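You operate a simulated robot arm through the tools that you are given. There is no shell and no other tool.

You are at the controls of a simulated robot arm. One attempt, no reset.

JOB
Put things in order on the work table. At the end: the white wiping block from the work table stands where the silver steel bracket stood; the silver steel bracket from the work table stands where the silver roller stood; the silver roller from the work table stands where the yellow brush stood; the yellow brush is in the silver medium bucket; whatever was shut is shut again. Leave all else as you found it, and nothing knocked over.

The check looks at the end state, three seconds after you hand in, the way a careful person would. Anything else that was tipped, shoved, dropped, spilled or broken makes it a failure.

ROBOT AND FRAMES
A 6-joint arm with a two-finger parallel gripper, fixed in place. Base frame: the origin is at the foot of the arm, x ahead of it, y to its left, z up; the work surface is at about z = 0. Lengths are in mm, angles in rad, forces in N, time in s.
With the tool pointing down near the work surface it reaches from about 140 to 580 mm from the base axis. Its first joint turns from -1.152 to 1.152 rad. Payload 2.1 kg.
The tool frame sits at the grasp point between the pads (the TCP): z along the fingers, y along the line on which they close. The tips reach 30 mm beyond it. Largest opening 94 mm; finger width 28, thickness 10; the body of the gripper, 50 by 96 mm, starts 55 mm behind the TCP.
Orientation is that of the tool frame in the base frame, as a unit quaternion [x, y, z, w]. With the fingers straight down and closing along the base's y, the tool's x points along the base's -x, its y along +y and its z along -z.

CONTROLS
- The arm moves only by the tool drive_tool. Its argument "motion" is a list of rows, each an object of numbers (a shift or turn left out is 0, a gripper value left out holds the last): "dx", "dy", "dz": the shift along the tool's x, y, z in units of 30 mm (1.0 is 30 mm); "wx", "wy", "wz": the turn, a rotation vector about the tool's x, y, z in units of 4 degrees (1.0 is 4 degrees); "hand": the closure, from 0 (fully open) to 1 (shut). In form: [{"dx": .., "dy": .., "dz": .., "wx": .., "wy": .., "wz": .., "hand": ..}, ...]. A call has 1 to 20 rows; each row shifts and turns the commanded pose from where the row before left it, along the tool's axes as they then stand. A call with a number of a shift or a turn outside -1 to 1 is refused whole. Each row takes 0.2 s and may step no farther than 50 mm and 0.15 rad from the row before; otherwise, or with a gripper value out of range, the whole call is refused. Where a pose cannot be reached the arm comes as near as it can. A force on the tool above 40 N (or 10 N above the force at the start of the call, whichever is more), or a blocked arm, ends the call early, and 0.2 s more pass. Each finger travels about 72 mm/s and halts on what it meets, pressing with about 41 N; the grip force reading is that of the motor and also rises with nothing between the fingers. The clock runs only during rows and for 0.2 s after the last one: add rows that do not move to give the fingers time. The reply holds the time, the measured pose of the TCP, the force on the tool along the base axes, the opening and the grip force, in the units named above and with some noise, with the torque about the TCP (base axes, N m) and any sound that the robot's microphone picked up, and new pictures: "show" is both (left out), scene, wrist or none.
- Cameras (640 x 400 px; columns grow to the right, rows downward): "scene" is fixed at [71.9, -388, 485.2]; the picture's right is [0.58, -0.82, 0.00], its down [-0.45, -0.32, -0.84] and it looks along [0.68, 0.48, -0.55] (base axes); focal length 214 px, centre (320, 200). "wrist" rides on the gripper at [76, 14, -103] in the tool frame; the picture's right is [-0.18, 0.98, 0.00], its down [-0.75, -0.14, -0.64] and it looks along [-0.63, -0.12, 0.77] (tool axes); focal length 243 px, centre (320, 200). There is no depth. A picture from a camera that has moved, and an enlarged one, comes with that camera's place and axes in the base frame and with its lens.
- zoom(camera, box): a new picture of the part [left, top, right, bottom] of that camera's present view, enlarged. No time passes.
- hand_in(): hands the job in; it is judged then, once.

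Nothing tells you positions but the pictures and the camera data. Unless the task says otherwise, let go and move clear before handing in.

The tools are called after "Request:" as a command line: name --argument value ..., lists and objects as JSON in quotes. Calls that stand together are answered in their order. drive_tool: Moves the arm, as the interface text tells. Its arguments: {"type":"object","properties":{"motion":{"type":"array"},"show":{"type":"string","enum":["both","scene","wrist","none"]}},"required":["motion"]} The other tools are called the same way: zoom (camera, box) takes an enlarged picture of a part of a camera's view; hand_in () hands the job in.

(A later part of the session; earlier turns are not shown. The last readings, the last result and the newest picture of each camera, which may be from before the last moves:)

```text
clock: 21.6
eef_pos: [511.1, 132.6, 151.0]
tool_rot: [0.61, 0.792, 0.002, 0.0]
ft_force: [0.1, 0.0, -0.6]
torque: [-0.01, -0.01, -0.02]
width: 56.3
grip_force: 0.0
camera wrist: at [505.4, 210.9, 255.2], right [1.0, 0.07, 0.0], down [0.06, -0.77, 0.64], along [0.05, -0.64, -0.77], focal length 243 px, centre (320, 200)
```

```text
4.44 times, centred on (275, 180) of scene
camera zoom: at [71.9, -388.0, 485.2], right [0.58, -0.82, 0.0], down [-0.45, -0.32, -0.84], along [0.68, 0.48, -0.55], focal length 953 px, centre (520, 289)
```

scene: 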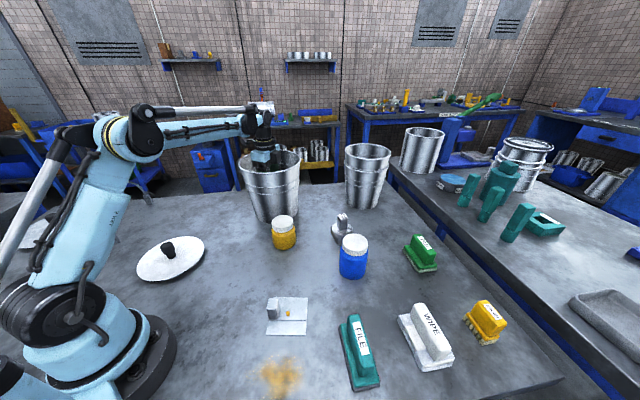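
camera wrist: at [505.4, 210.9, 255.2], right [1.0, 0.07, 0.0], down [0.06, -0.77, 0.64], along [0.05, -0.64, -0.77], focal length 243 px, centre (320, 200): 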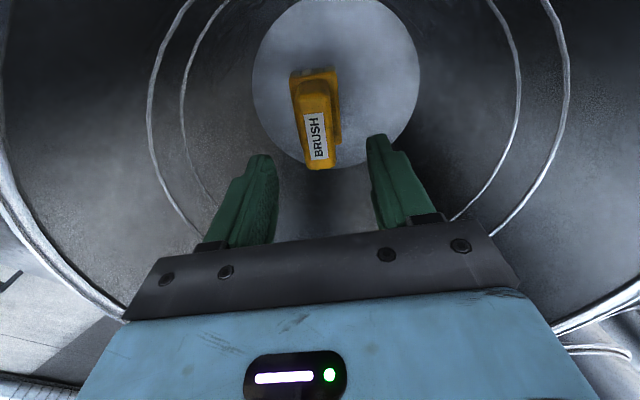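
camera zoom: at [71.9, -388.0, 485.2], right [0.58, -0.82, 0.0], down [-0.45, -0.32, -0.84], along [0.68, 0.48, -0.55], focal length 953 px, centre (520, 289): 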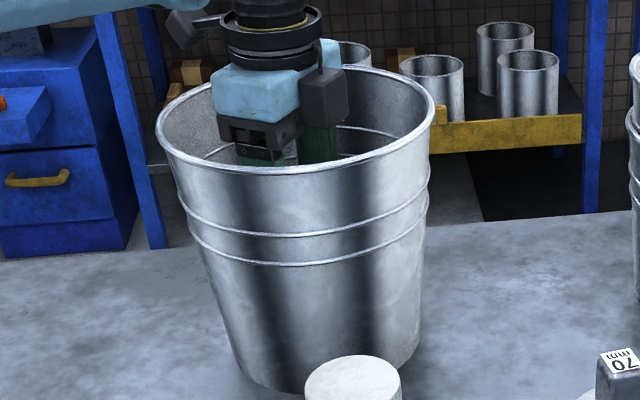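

The bucket is upright again but may have shifted a few millimetres. I'll retract upward along the reverse path, then measure it precisely.

Request:
drive_tool --motion '[{"dy": -0.25, "dz": -0.93}, {"dy": -0.3, "dz": -0.9}, {"dy": -0.35, "dz": -0.9}, {"dy": -0.4, "dz": -0.9}, {"dy": -0.5, "dz": -0.9}, {"dy": -1}, {"dy": -1}, {"dy": -1}, {}]' --show "both"

Request:
zoom --camera "scene" --box '[230, 135, 320, 225]'

```text
clock: 23.6
eef_pos: [372.3, 95.6, 287.3]
tool_rot: [0.61, 0.792, 0.001, -0.001]
ft_force: [0.9, 0.2, -0.4]
torque: [0.02, -0.01, 0.0]
width: 56.2
grip_force: 0.2
camera wrist: at [366.0, 172.3, 391.3], right [1.0, 0.07, 0.0], down [0.05, -0.77, 0.64], along [0.05, -0.64, -0.77], focal length 243 px, centre (320, 200)
```

scene: 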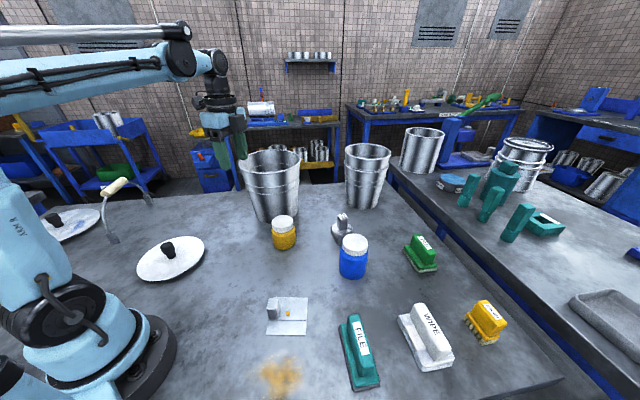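
wrist: 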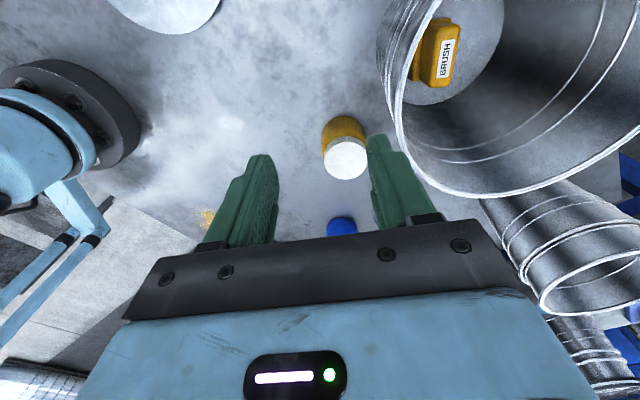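

```text
4.44 times, centred on (275, 180) of scene
camera zoom: at [71.9, -388.0, 485.2], right [0.58, -0.82, 0.0], down [-0.45, -0.32, -0.84], along [0.68, 0.48, -0.55], focal length 953 px, centre (520, 289)
```

zoom: 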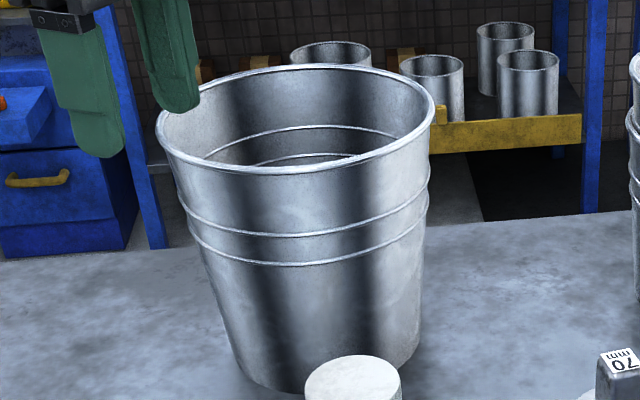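

The bucket is upright with the brush inside and has shifted only about 5 mm. Next is the roller, so I'll swing above the area in front of it and turn the gripper to match its square shank.

Request:
drive_tool --motion '[{"dx": -0.922, "dy": -0.023, "dz": 0.2375, "hand": 0}, {"dx": -0.922, "dy": -0.023, "dz": 0.2375}, {"dx": -0.922, "dy": -0.023, "dz": 0.2375}, {"dx": -0.922, "dy": -0.023, "dz": 0.2375}, {"dx": -0.922, "dy": -0.023, "dz": 0.2375}, {"dx": -0.922, "dy": -0.023, "dz": 0.2375}, {"dx": -0.922, "dy": -0.023, "dz": 0.2375}, {"dx": -0.922, "dy": -0.023, "dz": 0.2375}, {"wz": -1}, {"wz": -1}, {"wz": -1}, {"wz": -1}, {"wz": -1}, {"wz": -1}, {"wz": -1}, {"wz": -1}, {"wz": -1}, {"wz": -1}, {}]' --show "both"

```text
clock: 27.6
eef_pos: [423.1, -119.0, 229.7]
tool_rot: [0.302, 0.953, 0.001, -0.001]
ft_force: [-0.4, -0.2, -0.6]
torque: [-0.01, -0.01, -0.03]
width: 94.2
grip_force: 0.0
camera wrist: at [369.2, -64.2, 334.1], right [0.72, 0.7, 0.0], down [0.53, -0.55, 0.64], along [0.45, -0.46, -0.77], focal length 243 px, centre (320, 200)
```

scene: 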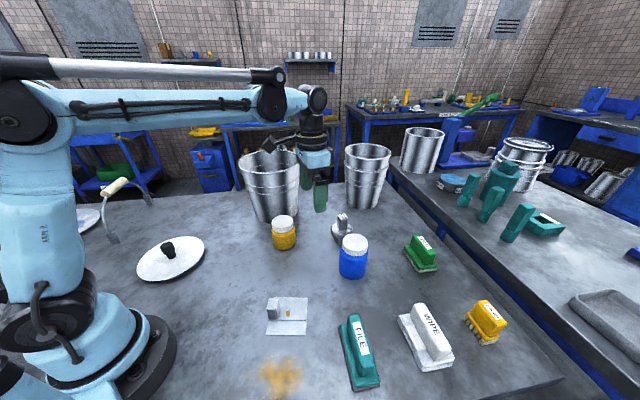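
wrist: 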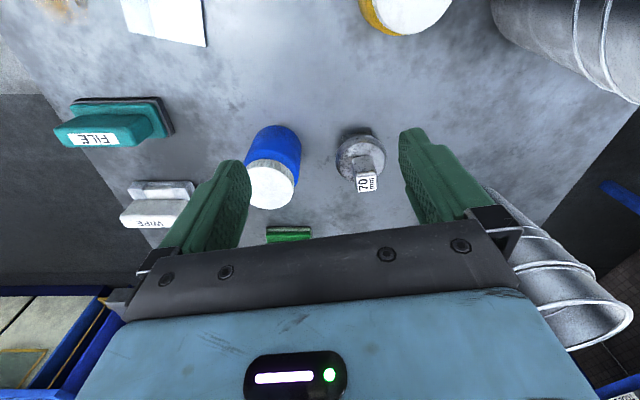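

I have a clear view of the roller. I'll zoom in to measure its shank.

Request:
zoom --camera "wrist" --box '[325, 115, 405, 205]'

Request:
zoom --camera "wrist" --box '[220, 110, 320, 250]'

```text
4.44 times, centred on (365, 160) of wrist
camera zoom: at [369.2, -64.2, 334.1], right [0.72, 0.7, 0.0], down [0.53, -0.55, 0.64], along [0.45, -0.46, -0.77], focal length 1078 px, centre (120, 378)
```

zoom: 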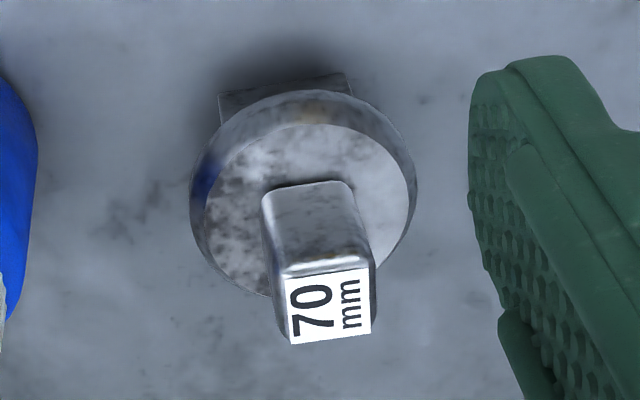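

```text
2.86 times, centred on (270, 180) of wrist
camera zoom: at [369.2, -64.2, 334.1], right [0.72, 0.7, 0.0], down [0.53, -0.55, 0.64], along [0.45, -0.46, -0.77], focal length 693 px, centre (463, 257)
```

zoom: 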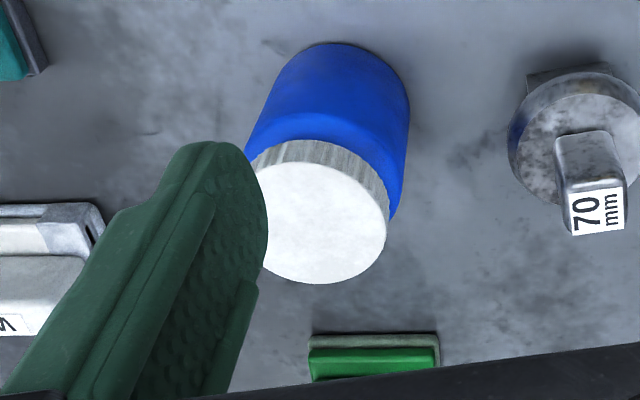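

The roller shank is about 23 mm square, centred near (531,-150), with its top at about 93 mm. I'll move above it at z≈150.

Request:
drive_tool --motion '[{"wz": 0.4}, {"dx": -0.8815, "dy": 0.309, "dz": 0.667}, {"dx": -0.8815, "dy": 0.309, "dz": 0.667}, {"dx": -0.8815, "dy": 0.309, "dz": 0.667}, {"dx": -0.8815, "dy": 0.309, "dz": 0.667}, {}]' --show "both"

```text
clock: 29.0
eef_pos: [526.9, -153.7, 149.0]
tool_rot: [0.316, 0.949, 0.001, -0.001]
ft_force: [0.7, 0.5, -0.3]
torque: [-0.02, 0.0, -0.06]
width: 93.9
grip_force: 0.1
camera wrist: at [475.2, -97.2, 253.3], right [0.74, 0.68, 0.0], down [0.52, -0.57, 0.64], along [0.44, -0.47, -0.77], focal length 243 px, centre (320, 200)
```

scene: 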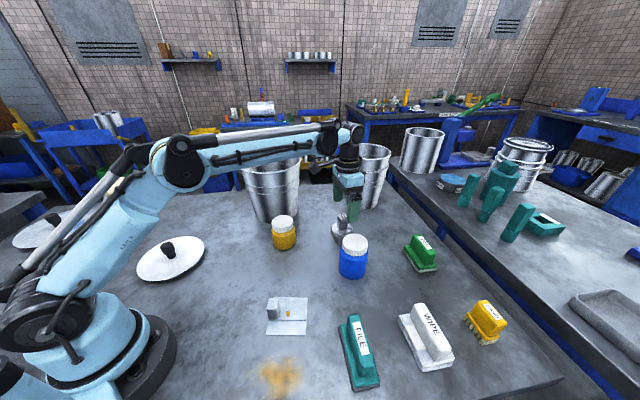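
wrist: 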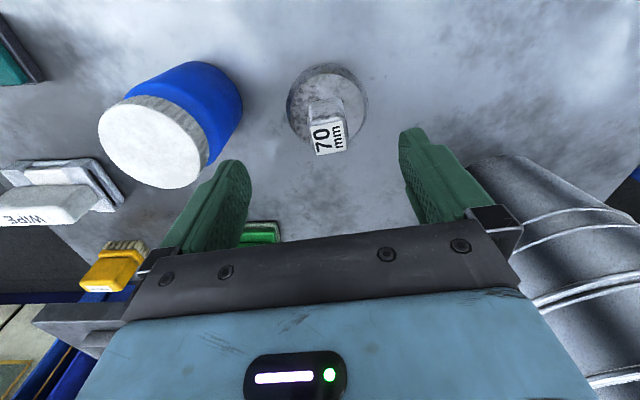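

The shank is about 6 mm off along the closing line. I'll correct for that and descend to z≈79 so the tips stay above the flange.

Request:
drive_tool --motion '[{"dy": 0.19}, {"dz": 1}, {"dz": 0.8}, {"dz": 0.53}, {}]' --show "both"

Request:
zoom --camera "scene" --box '[310, 150, 400, 260]'

```text
clock: 30.2
eef_pos: [532.8, -150.1, 80.6]
tool_rot: [0.316, 0.949, 0.0, 0.0]
ft_force: [0.4, 0.3, 0.1]
torque: [0.02, -0.04, 0.0]
width: 94.1
grip_force: 0.0
camera wrist: at [480.0, -92.7, 183.9], right [0.74, 0.68, 0.0], down [0.52, -0.57, 0.64], along [0.44, -0.47, -0.77], focal length 243 px, centre (320, 200)
```

scene: 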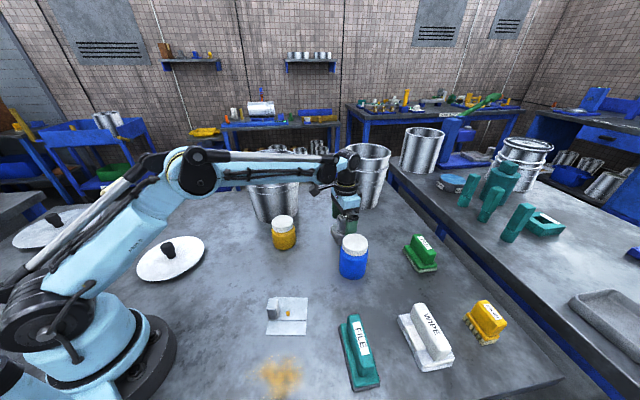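
wrist: 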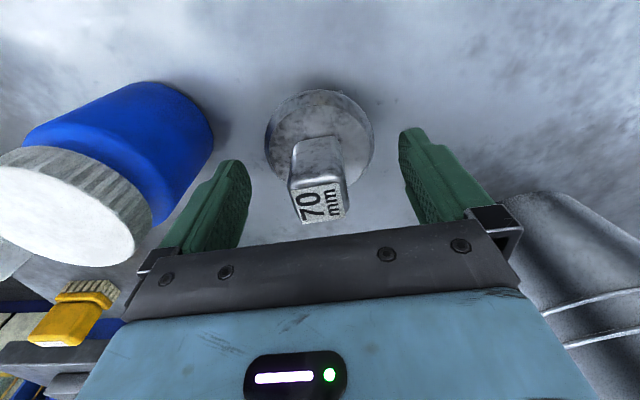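

```text
3.64 times, centred on (355, 205) of scene
camera zoom: at [71.9, -388.0, 485.2], right [0.58, -0.82, 0.0], down [-0.45, -0.32, -0.84], along [0.68, 0.48, -0.55], focal length 780 px, centre (193, 182)
```

zoom: 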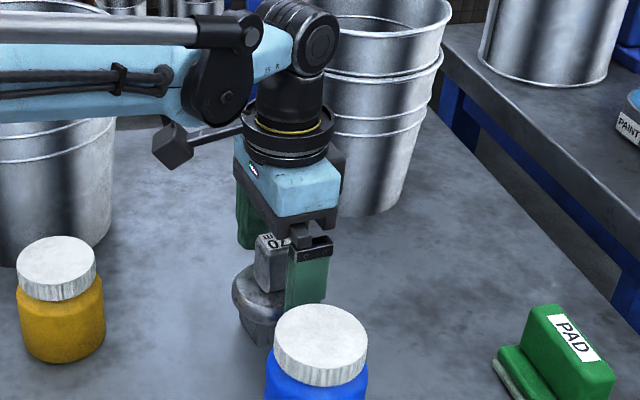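

The fingers straddle the shank well, above the flange. I'll close.

Request:
drive_tool --motion '[{"hand": 1}, {"hand": 1}, {"hand": 1}, {"hand": 1}, {"hand": 1}, {"hand": 1}]' --show "wrist"

```text
clock: 31.6
eef_pos: [531.2, -150.7, 81.0]
tool_rot: [0.316, 0.949, 0.0, 0.001]
ft_force: [0.6, -0.7, 0.4]
torque: [-0.04, 0.08, 0.01]
width: 32.1
grip_force: 40.9
camera wrist: at [480.0, -92.7, 184.2], right [0.74, 0.68, 0.0], down [0.52, -0.57, 0.64], along [0.44, -0.47, -0.77], focal length 243 px, centre (320, 200)
```

wrist: 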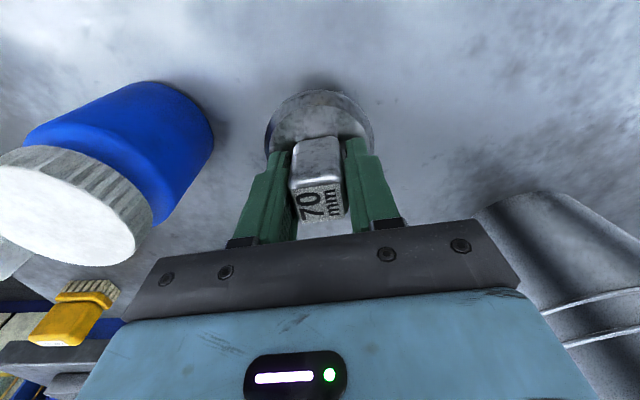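

The roller is gripped at (532,-150). I'll lift it, pull it back over the jars, and swing left well inside the bucket.

Request:
drive_tool --motion '[{"dz": -0.4}, {"dz": -0.75}, {"dx": 0.8, "dy": -0.308, "dz": -0.625}, {"dx": 0.8, "dy": -0.308, "dz": -0.625}, {"dx": 0.8, "dy": -0.308, "dz": -0.625}, {"dx": 0.8, "dy": -0.308, "dz": -0.625}, {"dx": 0.877, "dy": 0.359, "dz": -0.233}, {"dx": 0.877, "dy": 0.359, "dz": -0.233}, {"dx": 0.877, "dy": 0.359, "dz": -0.233}, {"dx": 0.877, "dy": 0.359, "dz": -0.233}, {"dx": 0.877, "dy": 0.359, "dz": -0.233}, {"dx": 0.7375, "dy": 0.5667}, {"dx": 0.7375, "dy": 0.5667}, {"dx": 0.7375, "dy": 0.5667}, {"dx": 0.7375, "dy": 0.5667}, {"dx": 0.7375, "dy": 0.5667}, {"dx": 0.7375, "dy": 0.5667}, {"dx": 0.7375, "dy": 0.5667}, {"dx": 0.7375, "dy": 0.5667}, {}]' --show "both"

```text
clock: 35.8
eef_pos: [301.9, 216.5, 226.7]
tool_rot: [0.315, 0.949, 0.0, 0.0]
ft_force: [0.9, -0.7, -3.1]
torque: [-0.01, 0.0, 0.03]
width: 32.1
grip_force: 40.9
camera wrist: at [249.7, 274.2, 330.6], right [0.74, 0.68, 0.0], down [0.52, -0.57, 0.64], along [0.44, -0.47, -0.77], focal length 243 px, centre (320, 200)
```

scene: 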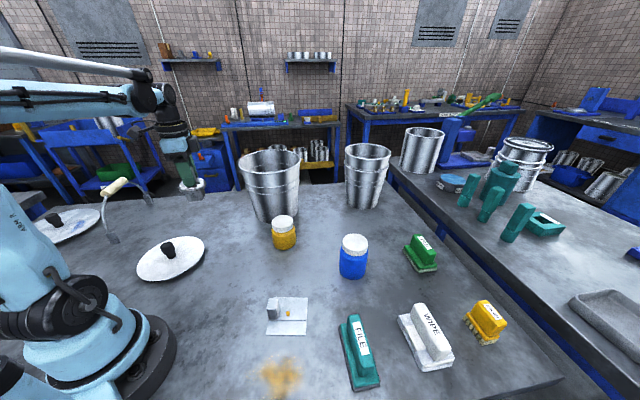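
wrist: 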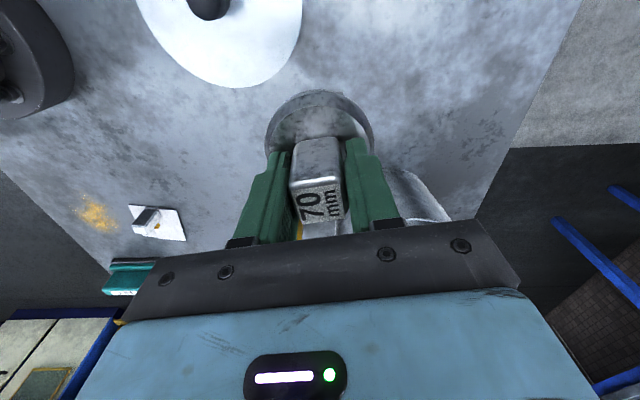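

The roller is held upright and clear of everything. I'll move it out over the brush's former place.

Request:
drive_tool --motion '[{"dx": -0.109, "dy": 0.883, "dz": 0.426}, {"dx": -0.109, "dy": 0.883, "dz": 0.426}, {"dx": -0.109, "dy": 0.883, "dz": 0.426}, {"dx": -0.109, "dy": 0.883, "dz": 0.426}, {"dx": -0.109, "dy": 0.883, "dz": 0.426}, {"dx": -0.109, "dy": 0.883, "dz": 0.426}, {}, {}]' --show "both"

```text
clock: 37.6
eef_pos: [408.7, 330.7, 147.8]
tool_rot: [0.315, 0.949, 0.001, 0.0]
ft_force: [0.0, 0.6, -3.1]
torque: [0.02, 0.0, 0.0]
width: 32.2
grip_force: 40.9
camera wrist: at [357.7, 388.6, 251.2], right [0.74, 0.68, 0.0], down [0.52, -0.57, 0.64], along [0.44, -0.47, -0.77], focal length 243 px, centre (320, 200)
```

scene: 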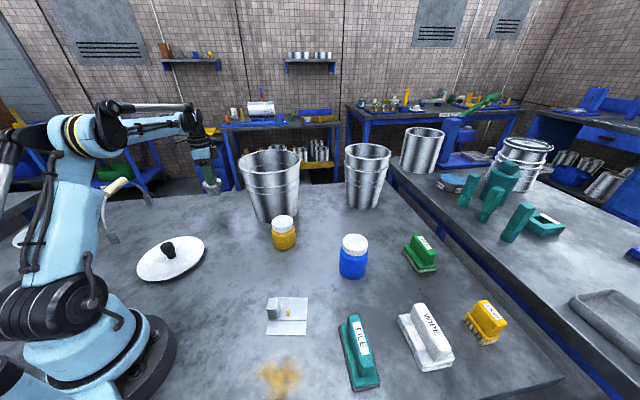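
wrist: 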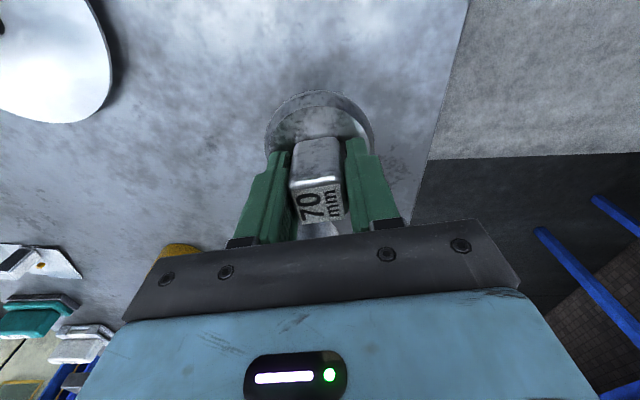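

I'll nudge to centre on the brush's old spot (413,332) and lower to just above contact.

Request:
drive_tool --motion '[{"dx": -0.08, "dy": 0.06, "dz": 0.5}, {"dz": 0.8}, {"dz": 0.5}, {"dz": 0.33}, {}]' --show "scene"

Request:
zoom --camera "scene" --box '[180, 150, 260, 230]'

```text
clock: 38.8
eef_pos: [416.0, 330.5, 84.2]
tool_rot: [0.316, 0.949, 0.001, 0.001]
ft_force: [0.0, 0.3, -3.2]
torque: [0.01, 0.02, -0.02]
width: 32.1
grip_force: 40.8
```

scene: 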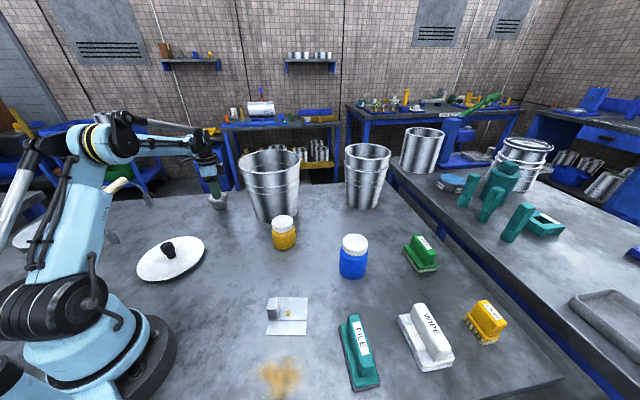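

```text
5.00 times, centred on (220, 190) of scene
camera zoom: at [71.9, -388.0, 485.2], right [0.58, -0.82, 0.0], down [-0.45, -0.32, -0.84], along [0.68, 0.48, -0.55], focal length 1072 px, centre (820, 250)
```

zoom: 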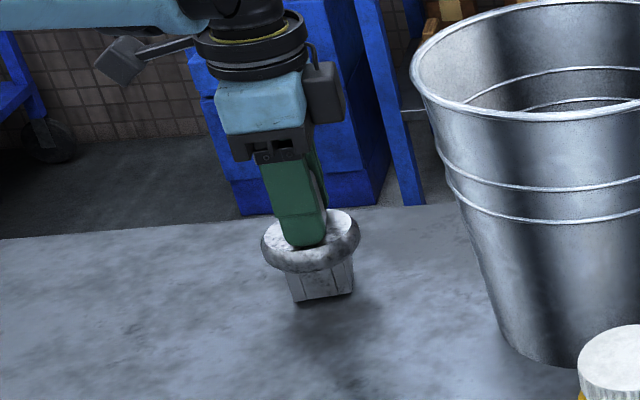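

It's nearly touching. I'll lower the last few millimetres while watching the force.

Request:
drive_tool --motion '[{"dz": 0.05}, {"dz": 0.05}, {}]' --show "wrist"

```text
clock: 39.6
eef_pos: [416.1, 330.7, 82.4]
tool_rot: [0.317, 0.949, 0.001, 0.0]
ft_force: [-0.2, 0.3, -3.0]
torque: [0.01, -0.01, -0.01]
width: 32.1
grip_force: 41.6
camera wrist: at [363.4, 387.5, 185.1], right [0.74, 0.68, 0.0], down [0.52, -0.57, 0.64], along [0.44, -0.47, -0.77], focal length 243 px, centre (320, 200)
```

wrist: 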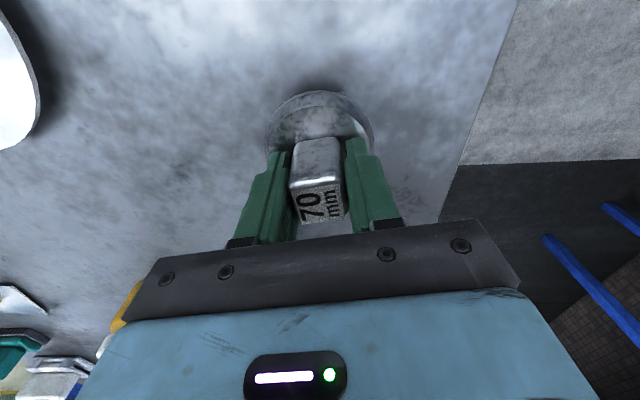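

Still hanging free. I'll nudge 2 mm and lower gently until the weight comes off.

Request:
drive_tool --motion '[{"dx": 0.07}, {"dz": 0.04}, {"dz": 0.04}, {}]' --show "none"

```text
clock: 40.6
eef_pos: [413.9, 332.0, 79.7]
tool_rot: [0.315, 0.949, 0.002, 0.001]
ft_force: [2.1, 1.0, 9.5]
torque: [-0.13, 0.06, -0.01]
width: 32.0
grip_force: 41.2
```

The roller has touched down. I'll relax the pressure slightly and open.

Request:
drive_tool --motion '[{"dz": -0.02}, {"hand": 0.5}, {"hand": 0.3}, {"hand": 0}, {"hand": 0}, {}]' --show "both"

Request:
zoom --camera "scene" --box '[180, 150, 260, 230]'

```text
clock: 42.0
eef_pos: [413.1, 331.2, 81.1]
tool_rot: [0.316, 0.949, 0.001, 0.0]
ft_force: [0.1, -0.1, -0.2]
torque: [0.0, -0.02, 0.0]
width: 94.3
grip_force: 0.0
camera wrist: at [361.8, 389.0, 184.7], right [0.74, 0.68, 0.0], down [0.52, -0.57, 0.64], along [0.44, -0.47, -0.77], focal length 243 px, centre (320, 200)
```

scene: 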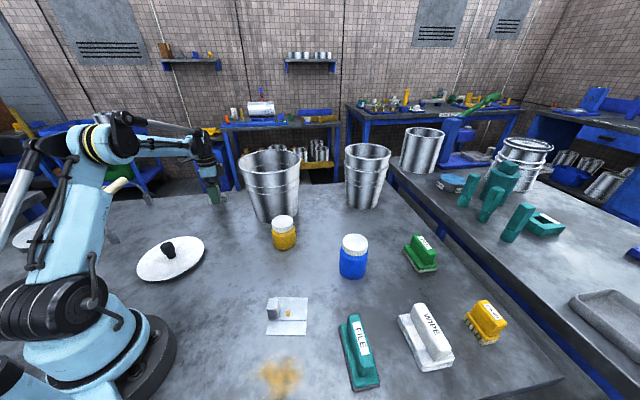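
wrist: 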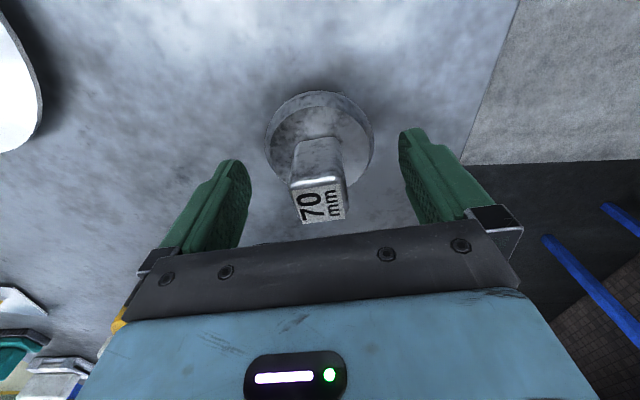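

```text
5.00 times, centred on (220, 190) of scene
camera zoom: at [71.9, -388.0, 485.2], right [0.58, -0.82, 0.0], down [-0.45, -0.32, -0.84], along [0.68, 0.48, -0.55], focal length 1072 px, centre (820, 250)
```

zoom: 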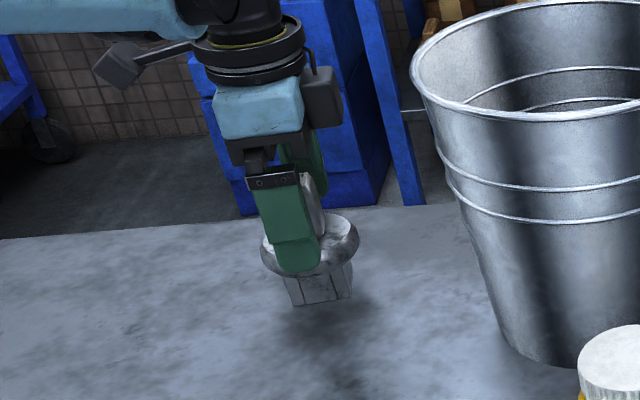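

The roller stands upright where the brush was. I'll retreat upward and swing back toward the bracket.

Request:
drive_tool --motion '[{"dz": -1}, {"dz": -1}, {"dz": -1}, {"dz": -0.13}, {"dx": 0.16, "dy": -0.925, "dz": -0.305}, {"dx": 0.16, "dy": -0.925, "dz": -0.305}, {"dx": 0.16, "dy": -0.925, "dz": -0.305}, {"dx": 0.16, "dy": -0.925, "dz": -0.305}, {"dx": 0.16, "dy": -0.925, "dz": -0.305}, {"dx": 0.16, "dy": -0.925, "dz": -0.305}, {"dx": -0.443, "dy": -0.813}, {"dx": -0.443, "dy": -0.813}, {"dx": -0.443, "dy": -0.813}, {"dx": -0.443, "dy": -0.813}, {"dx": -0.443, "dy": -0.813}, {"dx": -0.443, "dy": -0.813}, {"dx": -0.443, "dy": -0.813}, {"dx": -0.443, "dy": -0.813}, {"dx": -0.443, "dy": -0.813}, {"dx": -0.443, "dy": -0.813}]' --show "both"

Request:
zoom --camera "scene" --box '[180, 130, 320, 230]'

```text
clock: 46.2
eef_pos: [251.2, -58.9, 226.8]
tool_rot: [0.316, 0.949, 0.0, 0.0]
ft_force: [-0.8, 1.1, 0.7]
torque: [-0.01, 0.0, 0.02]
width: 94.1
grip_force: 0.1
camera wrist: at [199.0, -2.0, 331.6], right [0.74, 0.68, 0.0], down [0.52, -0.57, 0.64], along [0.44, -0.47, -0.77], focal length 243 px, centre (320, 200)
```

scene: 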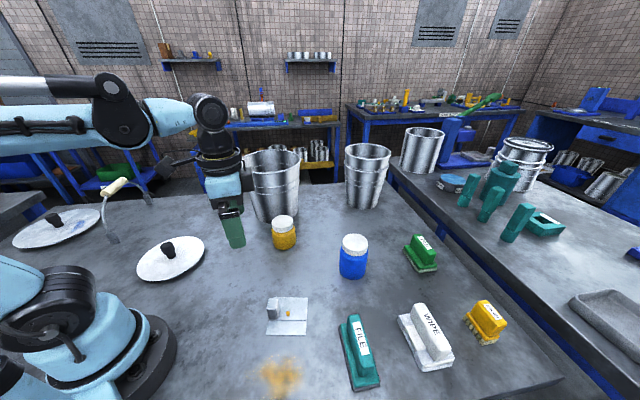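
wrist: 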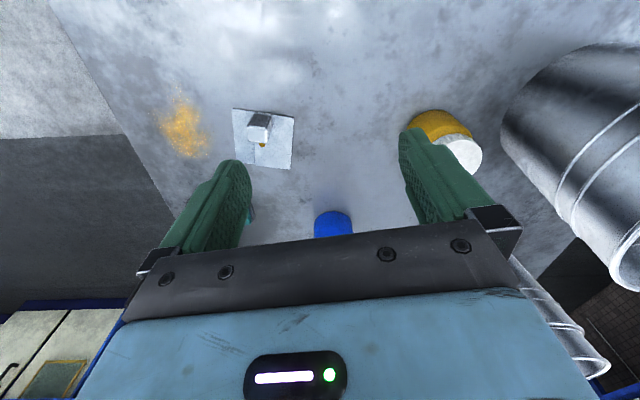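

```text
4.00 times, centred on (250, 180) of scene
camera zoom: at [71.9, -388.0, 485.2], right [0.58, -0.82, 0.0], down [-0.45, -0.32, -0.84], along [0.68, 0.48, -0.55], focal length 858 px, centre (600, 280)
```

zoom: 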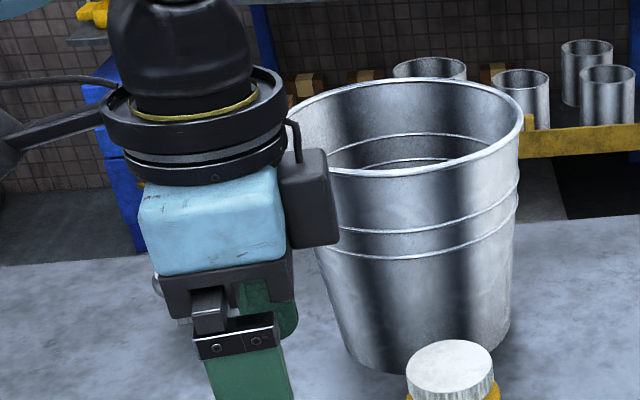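

I'll zoom in on the bracket to measure its post and plate.

Request:
zoom --camera "wrist" --box '[220, 95, 310, 180]'

```text
4.71 times, centred on (265, 138) of wrist
camera zoom: at [199.0, -2.0, 331.6], right [0.74, 0.68, 0.0], down [0.52, -0.57, 0.64], along [0.44, -0.47, -0.77], focal length 1142 px, centre (579, 494)
```

zoom: 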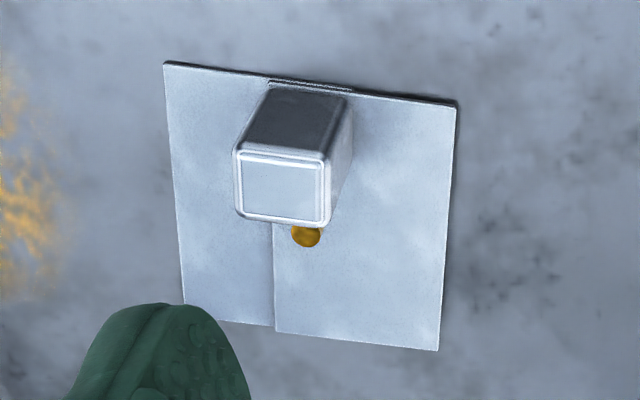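

The plate is about 83×82 mm centred at (245,-178.5), with the post at (229,-150), around 47 mm tall and squared to about 34°. I'll move above the post and align.

Request:
drive_tool --motion '[{"dx": -0.307, "dy": -0.72, "dz": 0.8925}, {"dx": -0.307, "dy": -0.72, "dz": 0.8925}, {"dx": -0.307, "dy": -0.72, "dz": 0.8925}, {"dx": -0.307, "dy": -0.72, "dz": 0.8925}, {"wz": 0.945}, {"wz": 0.945}, {"wz": 0.945}, {"wz": 0.945}, {"wz": 0.945}, {}]' --show "both"

Request:
zoom --camera "wrist" --box '[240, 40, 420, 200]'

Request:
zoom --camera "scene" --box '[180, 130, 320, 230]'

```text
clock: 48.4
eef_pos: [229.6, -150.8, 120.0]
tool_rot: [0.468, 0.884, 0.001, 0.001]
ft_force: [-0.5, 0.6, -0.7]
torque: [0.01, -0.02, -0.01]
width: 93.9
grip_force: 0.0
camera wrist: at [199.3, -79.1, 224.1], right [0.92, 0.4, 0.0], down [0.31, -0.7, 0.64], along [0.26, -0.59, -0.77], focal length 243 px, centre (320, 200)
```

scene: 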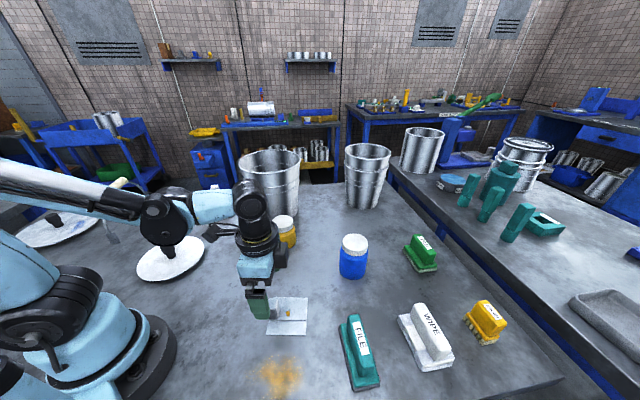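
wrist: 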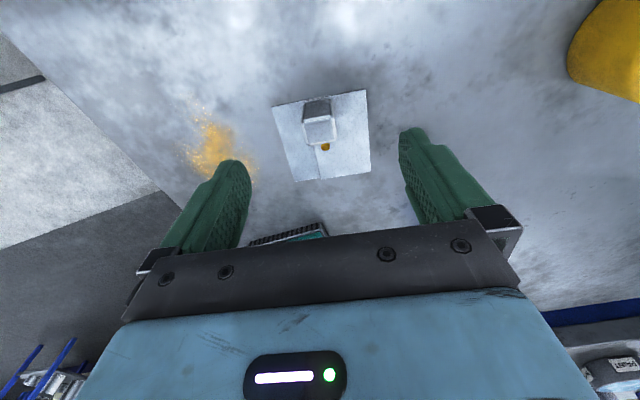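

```text
2.50 times, centred on (330, 120) of wrist
camera zoom: at [199.3, -79.1, 224.1], right [0.92, 0.4, 0.0], down [0.31, -0.7, 0.64], along [0.26, -0.59, -0.77], focal length 606 px, centre (295, 400)
```

zoom: 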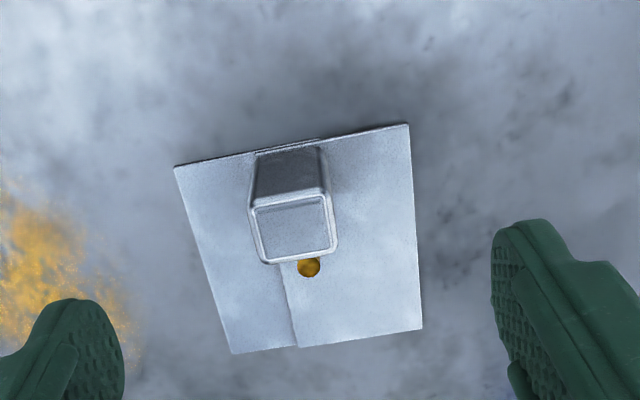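

```text
4.00 times, centred on (250, 180) of scene
camera zoom: at [71.9, -388.0, 485.2], right [0.58, -0.82, 0.0], down [-0.45, -0.32, -0.84], along [0.68, 0.48, -0.55], focal length 858 px, centre (600, 280)
```

zoom: 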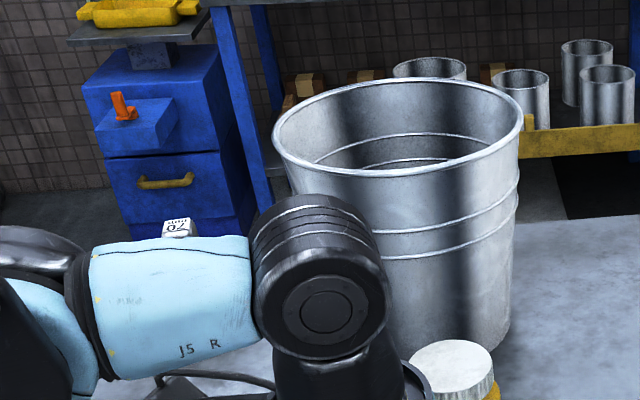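

Alignment is good, with the post centred at (230.5,-151). I'll descend to z≈42 and close on the post.

Request:
drive_tool --motion '[{"dz": 1}, {"dz": 1}, {"dz": 0.6}, {}]' --show "both"

Request:
zoom --camera "scene" --box '[230, 270, 330, 350]'

```text
clock: 49.4
eef_pos: [230.1, -151.6, 44.2]
tool_rot: [0.467, 0.884, 0.001, 0.0]
ft_force: [-0.3, -0.2, -0.8]
torque: [0.02, -0.03, -0.02]
width: 93.9
grip_force: 0.0
camera wrist: at [200.0, -80.6, 148.1], right [0.92, 0.4, 0.0], down [0.31, -0.7, 0.64], along [0.26, -0.59, -0.77], focal length 243 px, centre (320, 200)
```

scene: 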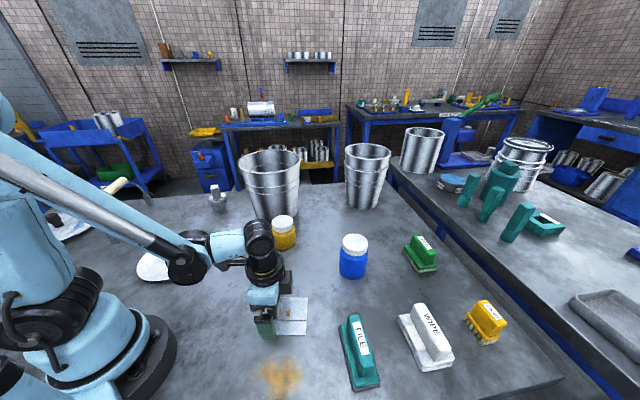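
wrist: 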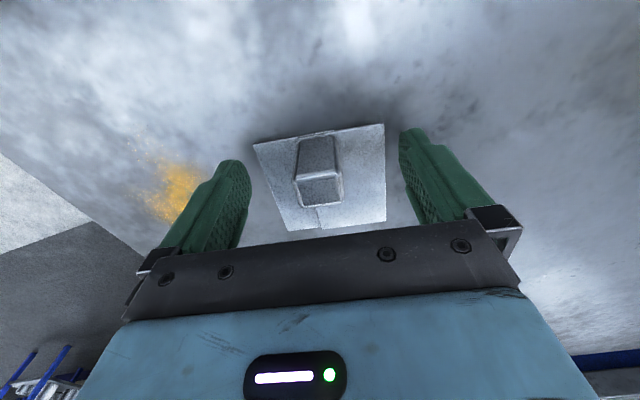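

```text
5.00 times, centred on (280, 310) of scene
camera zoom: at [71.9, -388.0, 485.2], right [0.58, -0.82, 0.0], down [-0.45, -0.32, -0.84], along [0.68, 0.48, -0.55], focal length 1072 px, centre (520, -350)
```

zoom: 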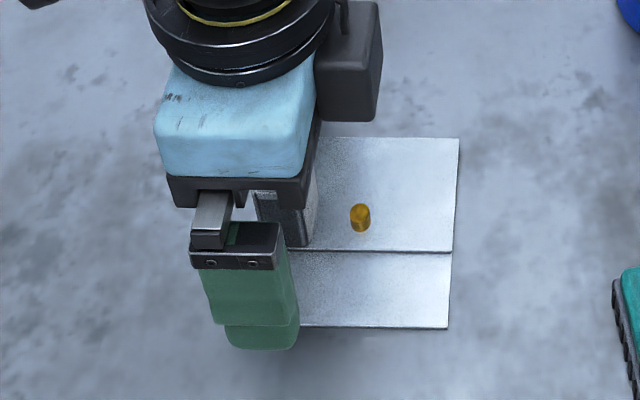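

The fingers straddle the post, so I'll go slightly lower and close.

Request:
drive_tool --motion '[{"dz": 0.1}, {"hand": 0.5}, {"hand": 1}, {"hand": 1}, {"hand": 1}, {"hand": 1}, {"hand": 1}]' --show "both"

```text
clock: 51.0
eef_pos: [229.0, -151.4, 41.0]
tool_rot: [0.467, 0.884, 0.001, 0.0]
ft_force: [0.0, -0.1, 0.9]
torque: [0.0, 0.01, 0.01]
width: 29.5
grip_force: 41.2
camera wrist: at [198.8, -79.6, 144.9], right [0.92, 0.4, 0.0], down [0.31, -0.7, 0.64], along [0.26, -0.59, -0.77], focal length 243 px, centre (320, 200)
```

scene: 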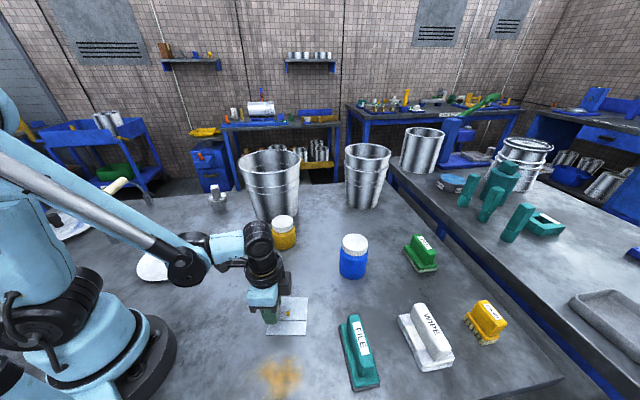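
wrist: 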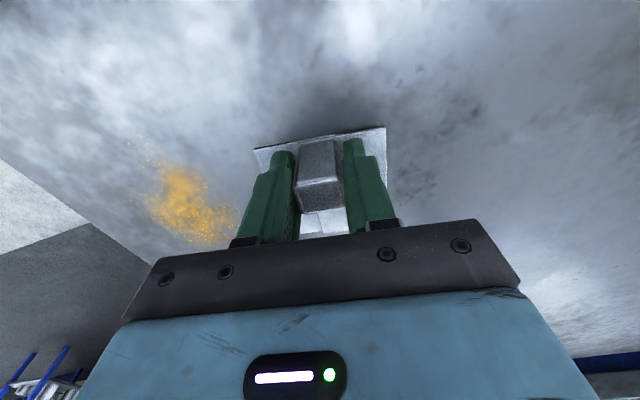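

The post is gripped. I'll lift slowly and check that the bracket hangs level.

Request:
drive_tool --motion '[{"dz": -0.3}, {"dz": -0.5}, {"dz": -0.7}, {}]' --show "both"

Request:
zoom --camera "scene" --box '[230, 240, 330, 350]'

```text
clock: 52.0
eef_pos: [230.1, -149.2, 84.5]
tool_rot: [0.467, 0.884, 0.0, 0.001]
ft_force: [0.2, 0.6, -1.0]
torque: [0.04, 0.02, -0.01]
width: 29.4
grip_force: 41.0
camera wrist: at [198.9, -77.4, 188.0], right [0.92, 0.4, 0.0], down [0.31, -0.7, 0.64], along [0.26, -0.59, -0.77], focal length 243 px, centre (320, 200)
```

scene: 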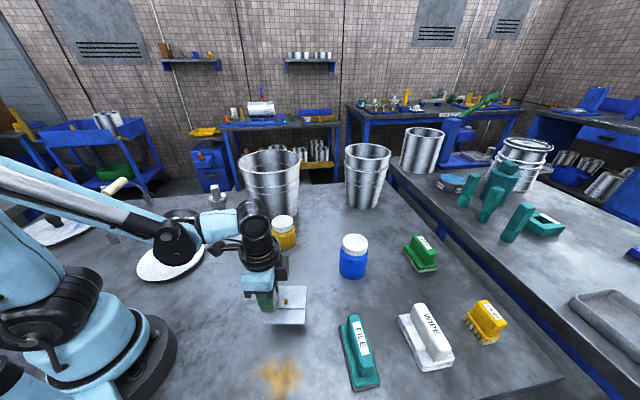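
wrist: 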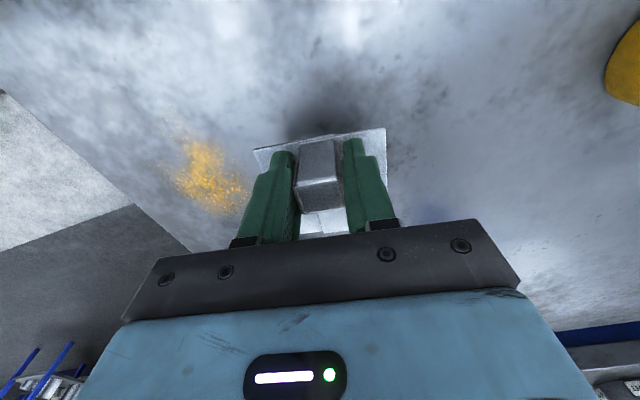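

```text
3.64 times, centred on (280, 295) of scene
camera zoom: at [71.9, -388.0, 485.2], right [0.58, -0.82, 0.0], down [-0.45, -0.32, -0.84], along [0.68, 0.48, -0.55], focal length 780 px, centre (466, -146)
```

zoom: 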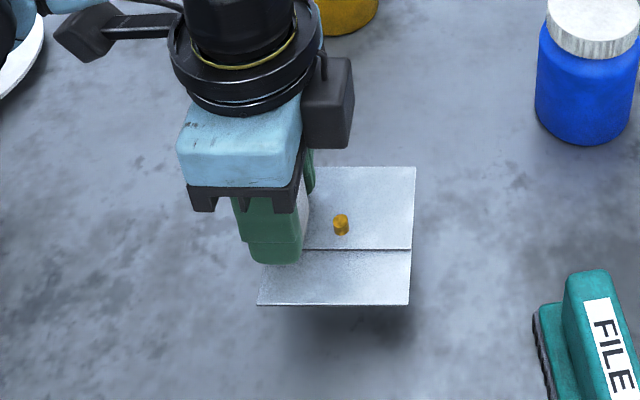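

The bracket is level and secure. I'll raise it and carry it between and over the jars to the roller's old spot.

Request:
drive_tool --motion '[{"dz": -0.95}, {"dz": -0.95}, {"dz": -0.95}, {"dx": -0.463, "dy": 0.837}, {"dx": -0.463, "dy": 0.837}, {"dx": -0.463, "dy": 0.837}, {"dx": -0.463, "dy": 0.837}, {"dx": -0.463, "dy": 0.837}, {"dx": -0.463, "dy": 0.837}, {"dx": -0.463, "dy": 0.837}, {"dx": -0.463, "dy": 0.837}, {"dx": -0.463, "dy": 0.837}, {"dx": -0.463, "dy": 0.837}, {}, {}]' --show "both"

```text
clock: 55.2
eef_pos: [514.9, -122.6, 172.8]
tool_rot: [0.468, 0.884, 0.002, -0.001]
ft_force: [0.0, -0.2, -0.5]
torque: [0.01, 0.01, 0.01]
width: 29.4
grip_force: 40.9
camera wrist: at [484.7, -51.9, 275.9], right [0.92, 0.4, 0.0], down [0.31, -0.7, 0.64], along [0.26, -0.59, -0.77], focal length 243 px, centre (320, 200)
```

scene: 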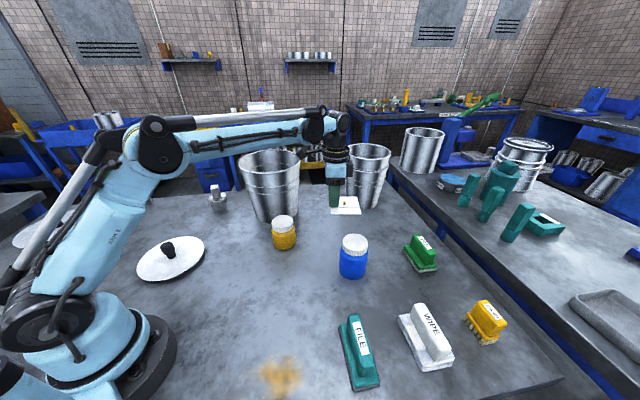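
wrist: 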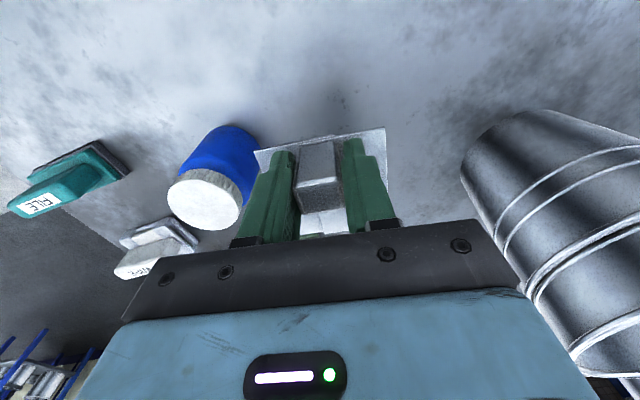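

It's positioned over the roller's old spot. I'll lower to just above the table.

Request:
drive_tool --motion '[{"dz": 1}, {"dz": 1}, {"dz": 1}, {"dz": 0.8}, {"dz": 0.35}, {}]' --show "both"

Request:
zoom --camera "scene" --box '[310, 170, 410, 260]'

```text
clock: 56.6
eef_pos: [516.2, -122.6, 45.4]
tool_rot: [0.467, 0.884, 0.0, 0.0]
ft_force: [-0.2, -0.2, -0.3]
torque: [0.01, 0.0, 0.01]
width: 29.2
grip_force: 40.9
camera wrist: at [485.4, -51.6, 148.9], right [0.92, 0.4, 0.0], down [0.31, -0.7, 0.64], along [0.26, -0.59, -0.77], focal length 243 px, centre (320, 200)
```

scene: 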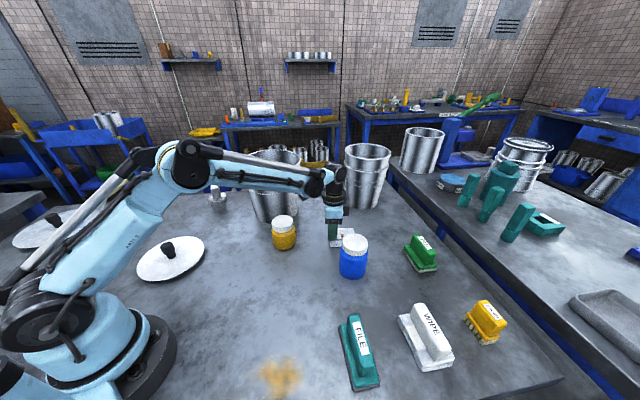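
wrist: 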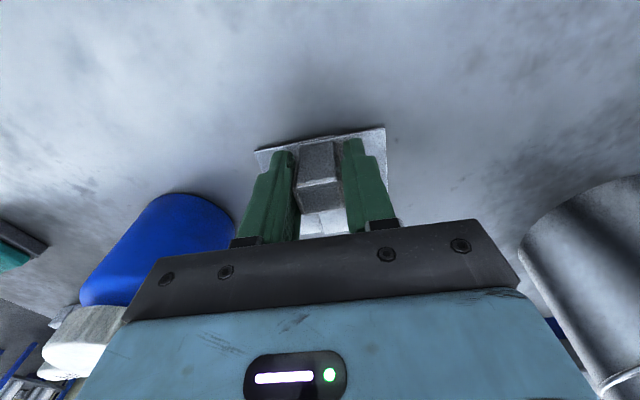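

```text
4.44 times, centred on (360, 215) of scene
camera zoom: at [71.9, -388.0, 485.2], right [0.58, -0.82, 0.0], down [-0.45, -0.32, -0.84], along [0.68, 0.48, -0.55], focal length 953 px, centre (142, 133)
```

zoom: 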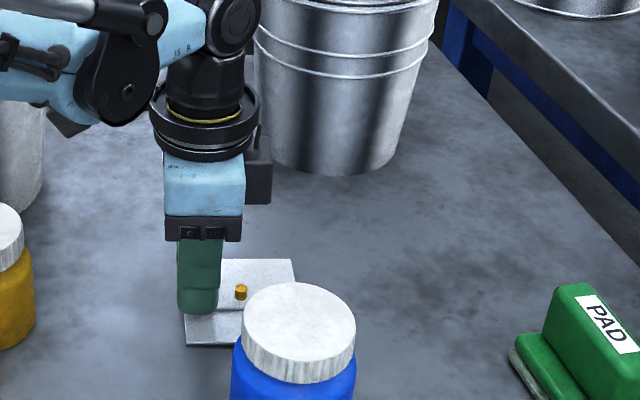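

I'll lower in small steps and watch for contact.

Request:
drive_tool --motion '[{"dz": 0.05}, {"dz": 0.04}, {}]' --show "none"

```text
clock: 57.4
eef_pos: [516.4, -123.9, 42.3]
tool_rot: [0.468, 0.884, 0.001, 0.0]
ft_force: [-0.2, -0.1, -0.7]
torque: [0.02, 0.0, 0.0]
width: 29.2
grip_force: 40.7
```

Request:
drive_tool --motion '[{"dz": 0.03}, {"dz": 0.02}, {}]' --show "none"

```text
clock: 58.2
eef_pos: [515.4, -123.4, 40.6]
tool_rot: [0.467, 0.884, 0.001, 0.0]
ft_force: [-0.9, -0.1, -1.0]
torque: [0.01, 0.03, -0.02]
width: 29.2
grip_force: 41.2
```

No contact yet, so I'll take another millimetre at a time.

Request:
drive_tool --motion '[{"dz": 0.03}, {}]' --show "none"

```text
clock: 58.8
eef_pos: [514.6, -123.4, 40.6]
tool_rot: [0.466, 0.885, 0.001, 0.001]
ft_force: [-0.4, 0.5, -2.1]
torque: [0.03, -0.01, -0.01]
width: 29.2
grip_force: 41.3
```

Request:
drive_tool --motion '[{"dz": 0.04}, {}]' --show "both"

Request:
zoom --camera "scene" --box '[330, 215, 390, 260]'

```text
clock: 59.4
eef_pos: [515.5, -123.8, 41.1]
tool_rot: [0.468, 0.884, 0.001, 0.0]
ft_force: [-4.7, 0.1, 14.1]
torque: [-0.44, -0.09, -0.09]
width: 29.3
grip_force: 40.8
camera wrist: at [484.8, -52.3, 144.7], right [0.92, 0.4, 0.0], down [0.31, -0.7, 0.64], along [0.26, -0.59, -0.77], focal length 243 px, centre (320, 200)
```

scene: 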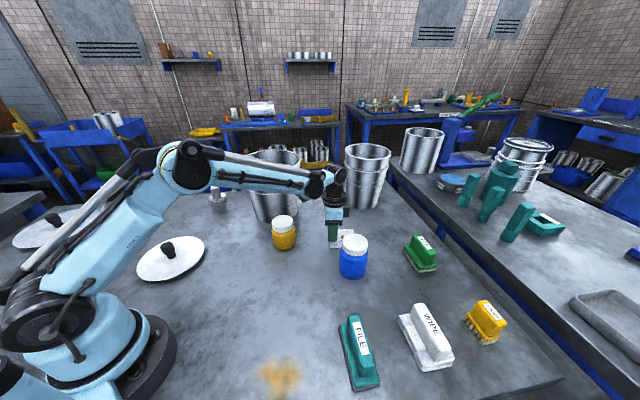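
wrist: 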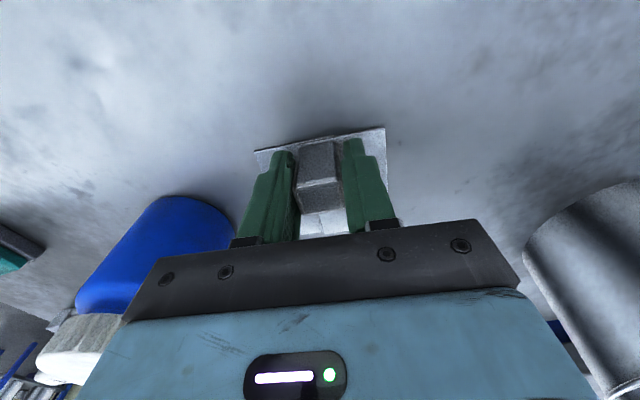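

```text
8.89 times, centred on (360, 238) of scene
camera zoom: at [71.8, -388.0, 485.2], right [0.58, -0.82, 0.0], down [-0.44, -0.32, -0.84], along [0.68, 0.48, -0.55], focal length 1906 px, centre (-36, -133)
```

zoom: 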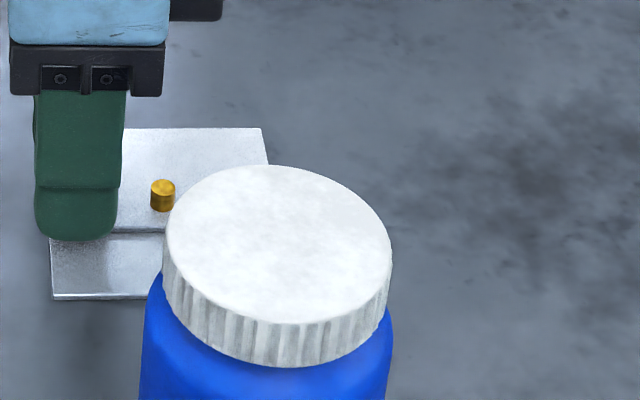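

Contact is made. I'll relieve the pressure and open the fingers.

Request:
drive_tool --motion '[{"dz": -0.04}, {}, {"hand": 0.55}, {"hand": 0.3}, {"hand": 0}, {"hand": 0}, {}]' --show "both"

```text
clock: 61.0
eef_pos: [514.8, -122.8, 40.6]
tool_rot: [0.467, 0.884, 0.0, -0.001]
ft_force: [-0.3, -1.0, 0.1]
torque: [0.0, 0.02, 0.04]
width: 94.0
grip_force: 0.1
camera wrist: at [484.5, -52.0, 145.0], right [0.92, 0.4, 0.0], down [0.31, -0.7, 0.64], along [0.26, -0.59, -0.77], focal length 243 px, centre (320, 200)
```

scene: 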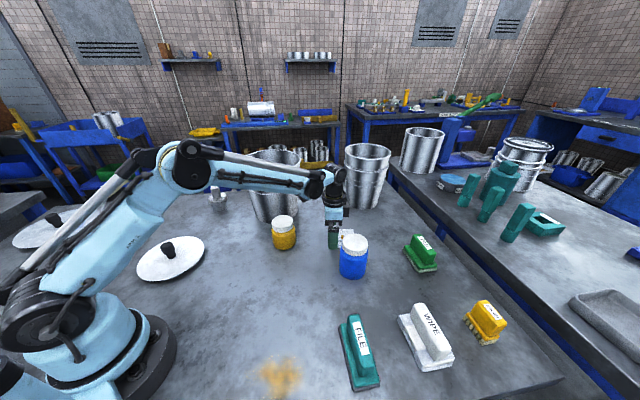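
wrist: 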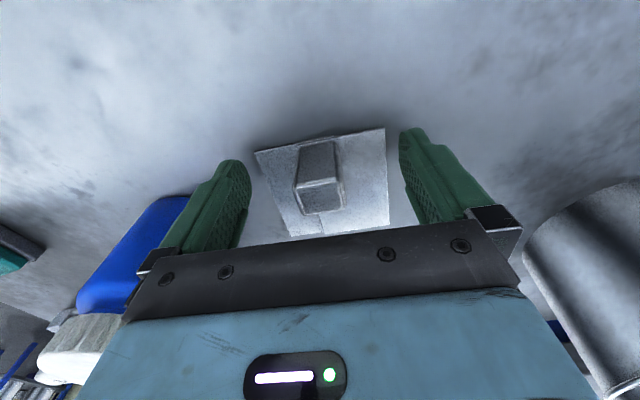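

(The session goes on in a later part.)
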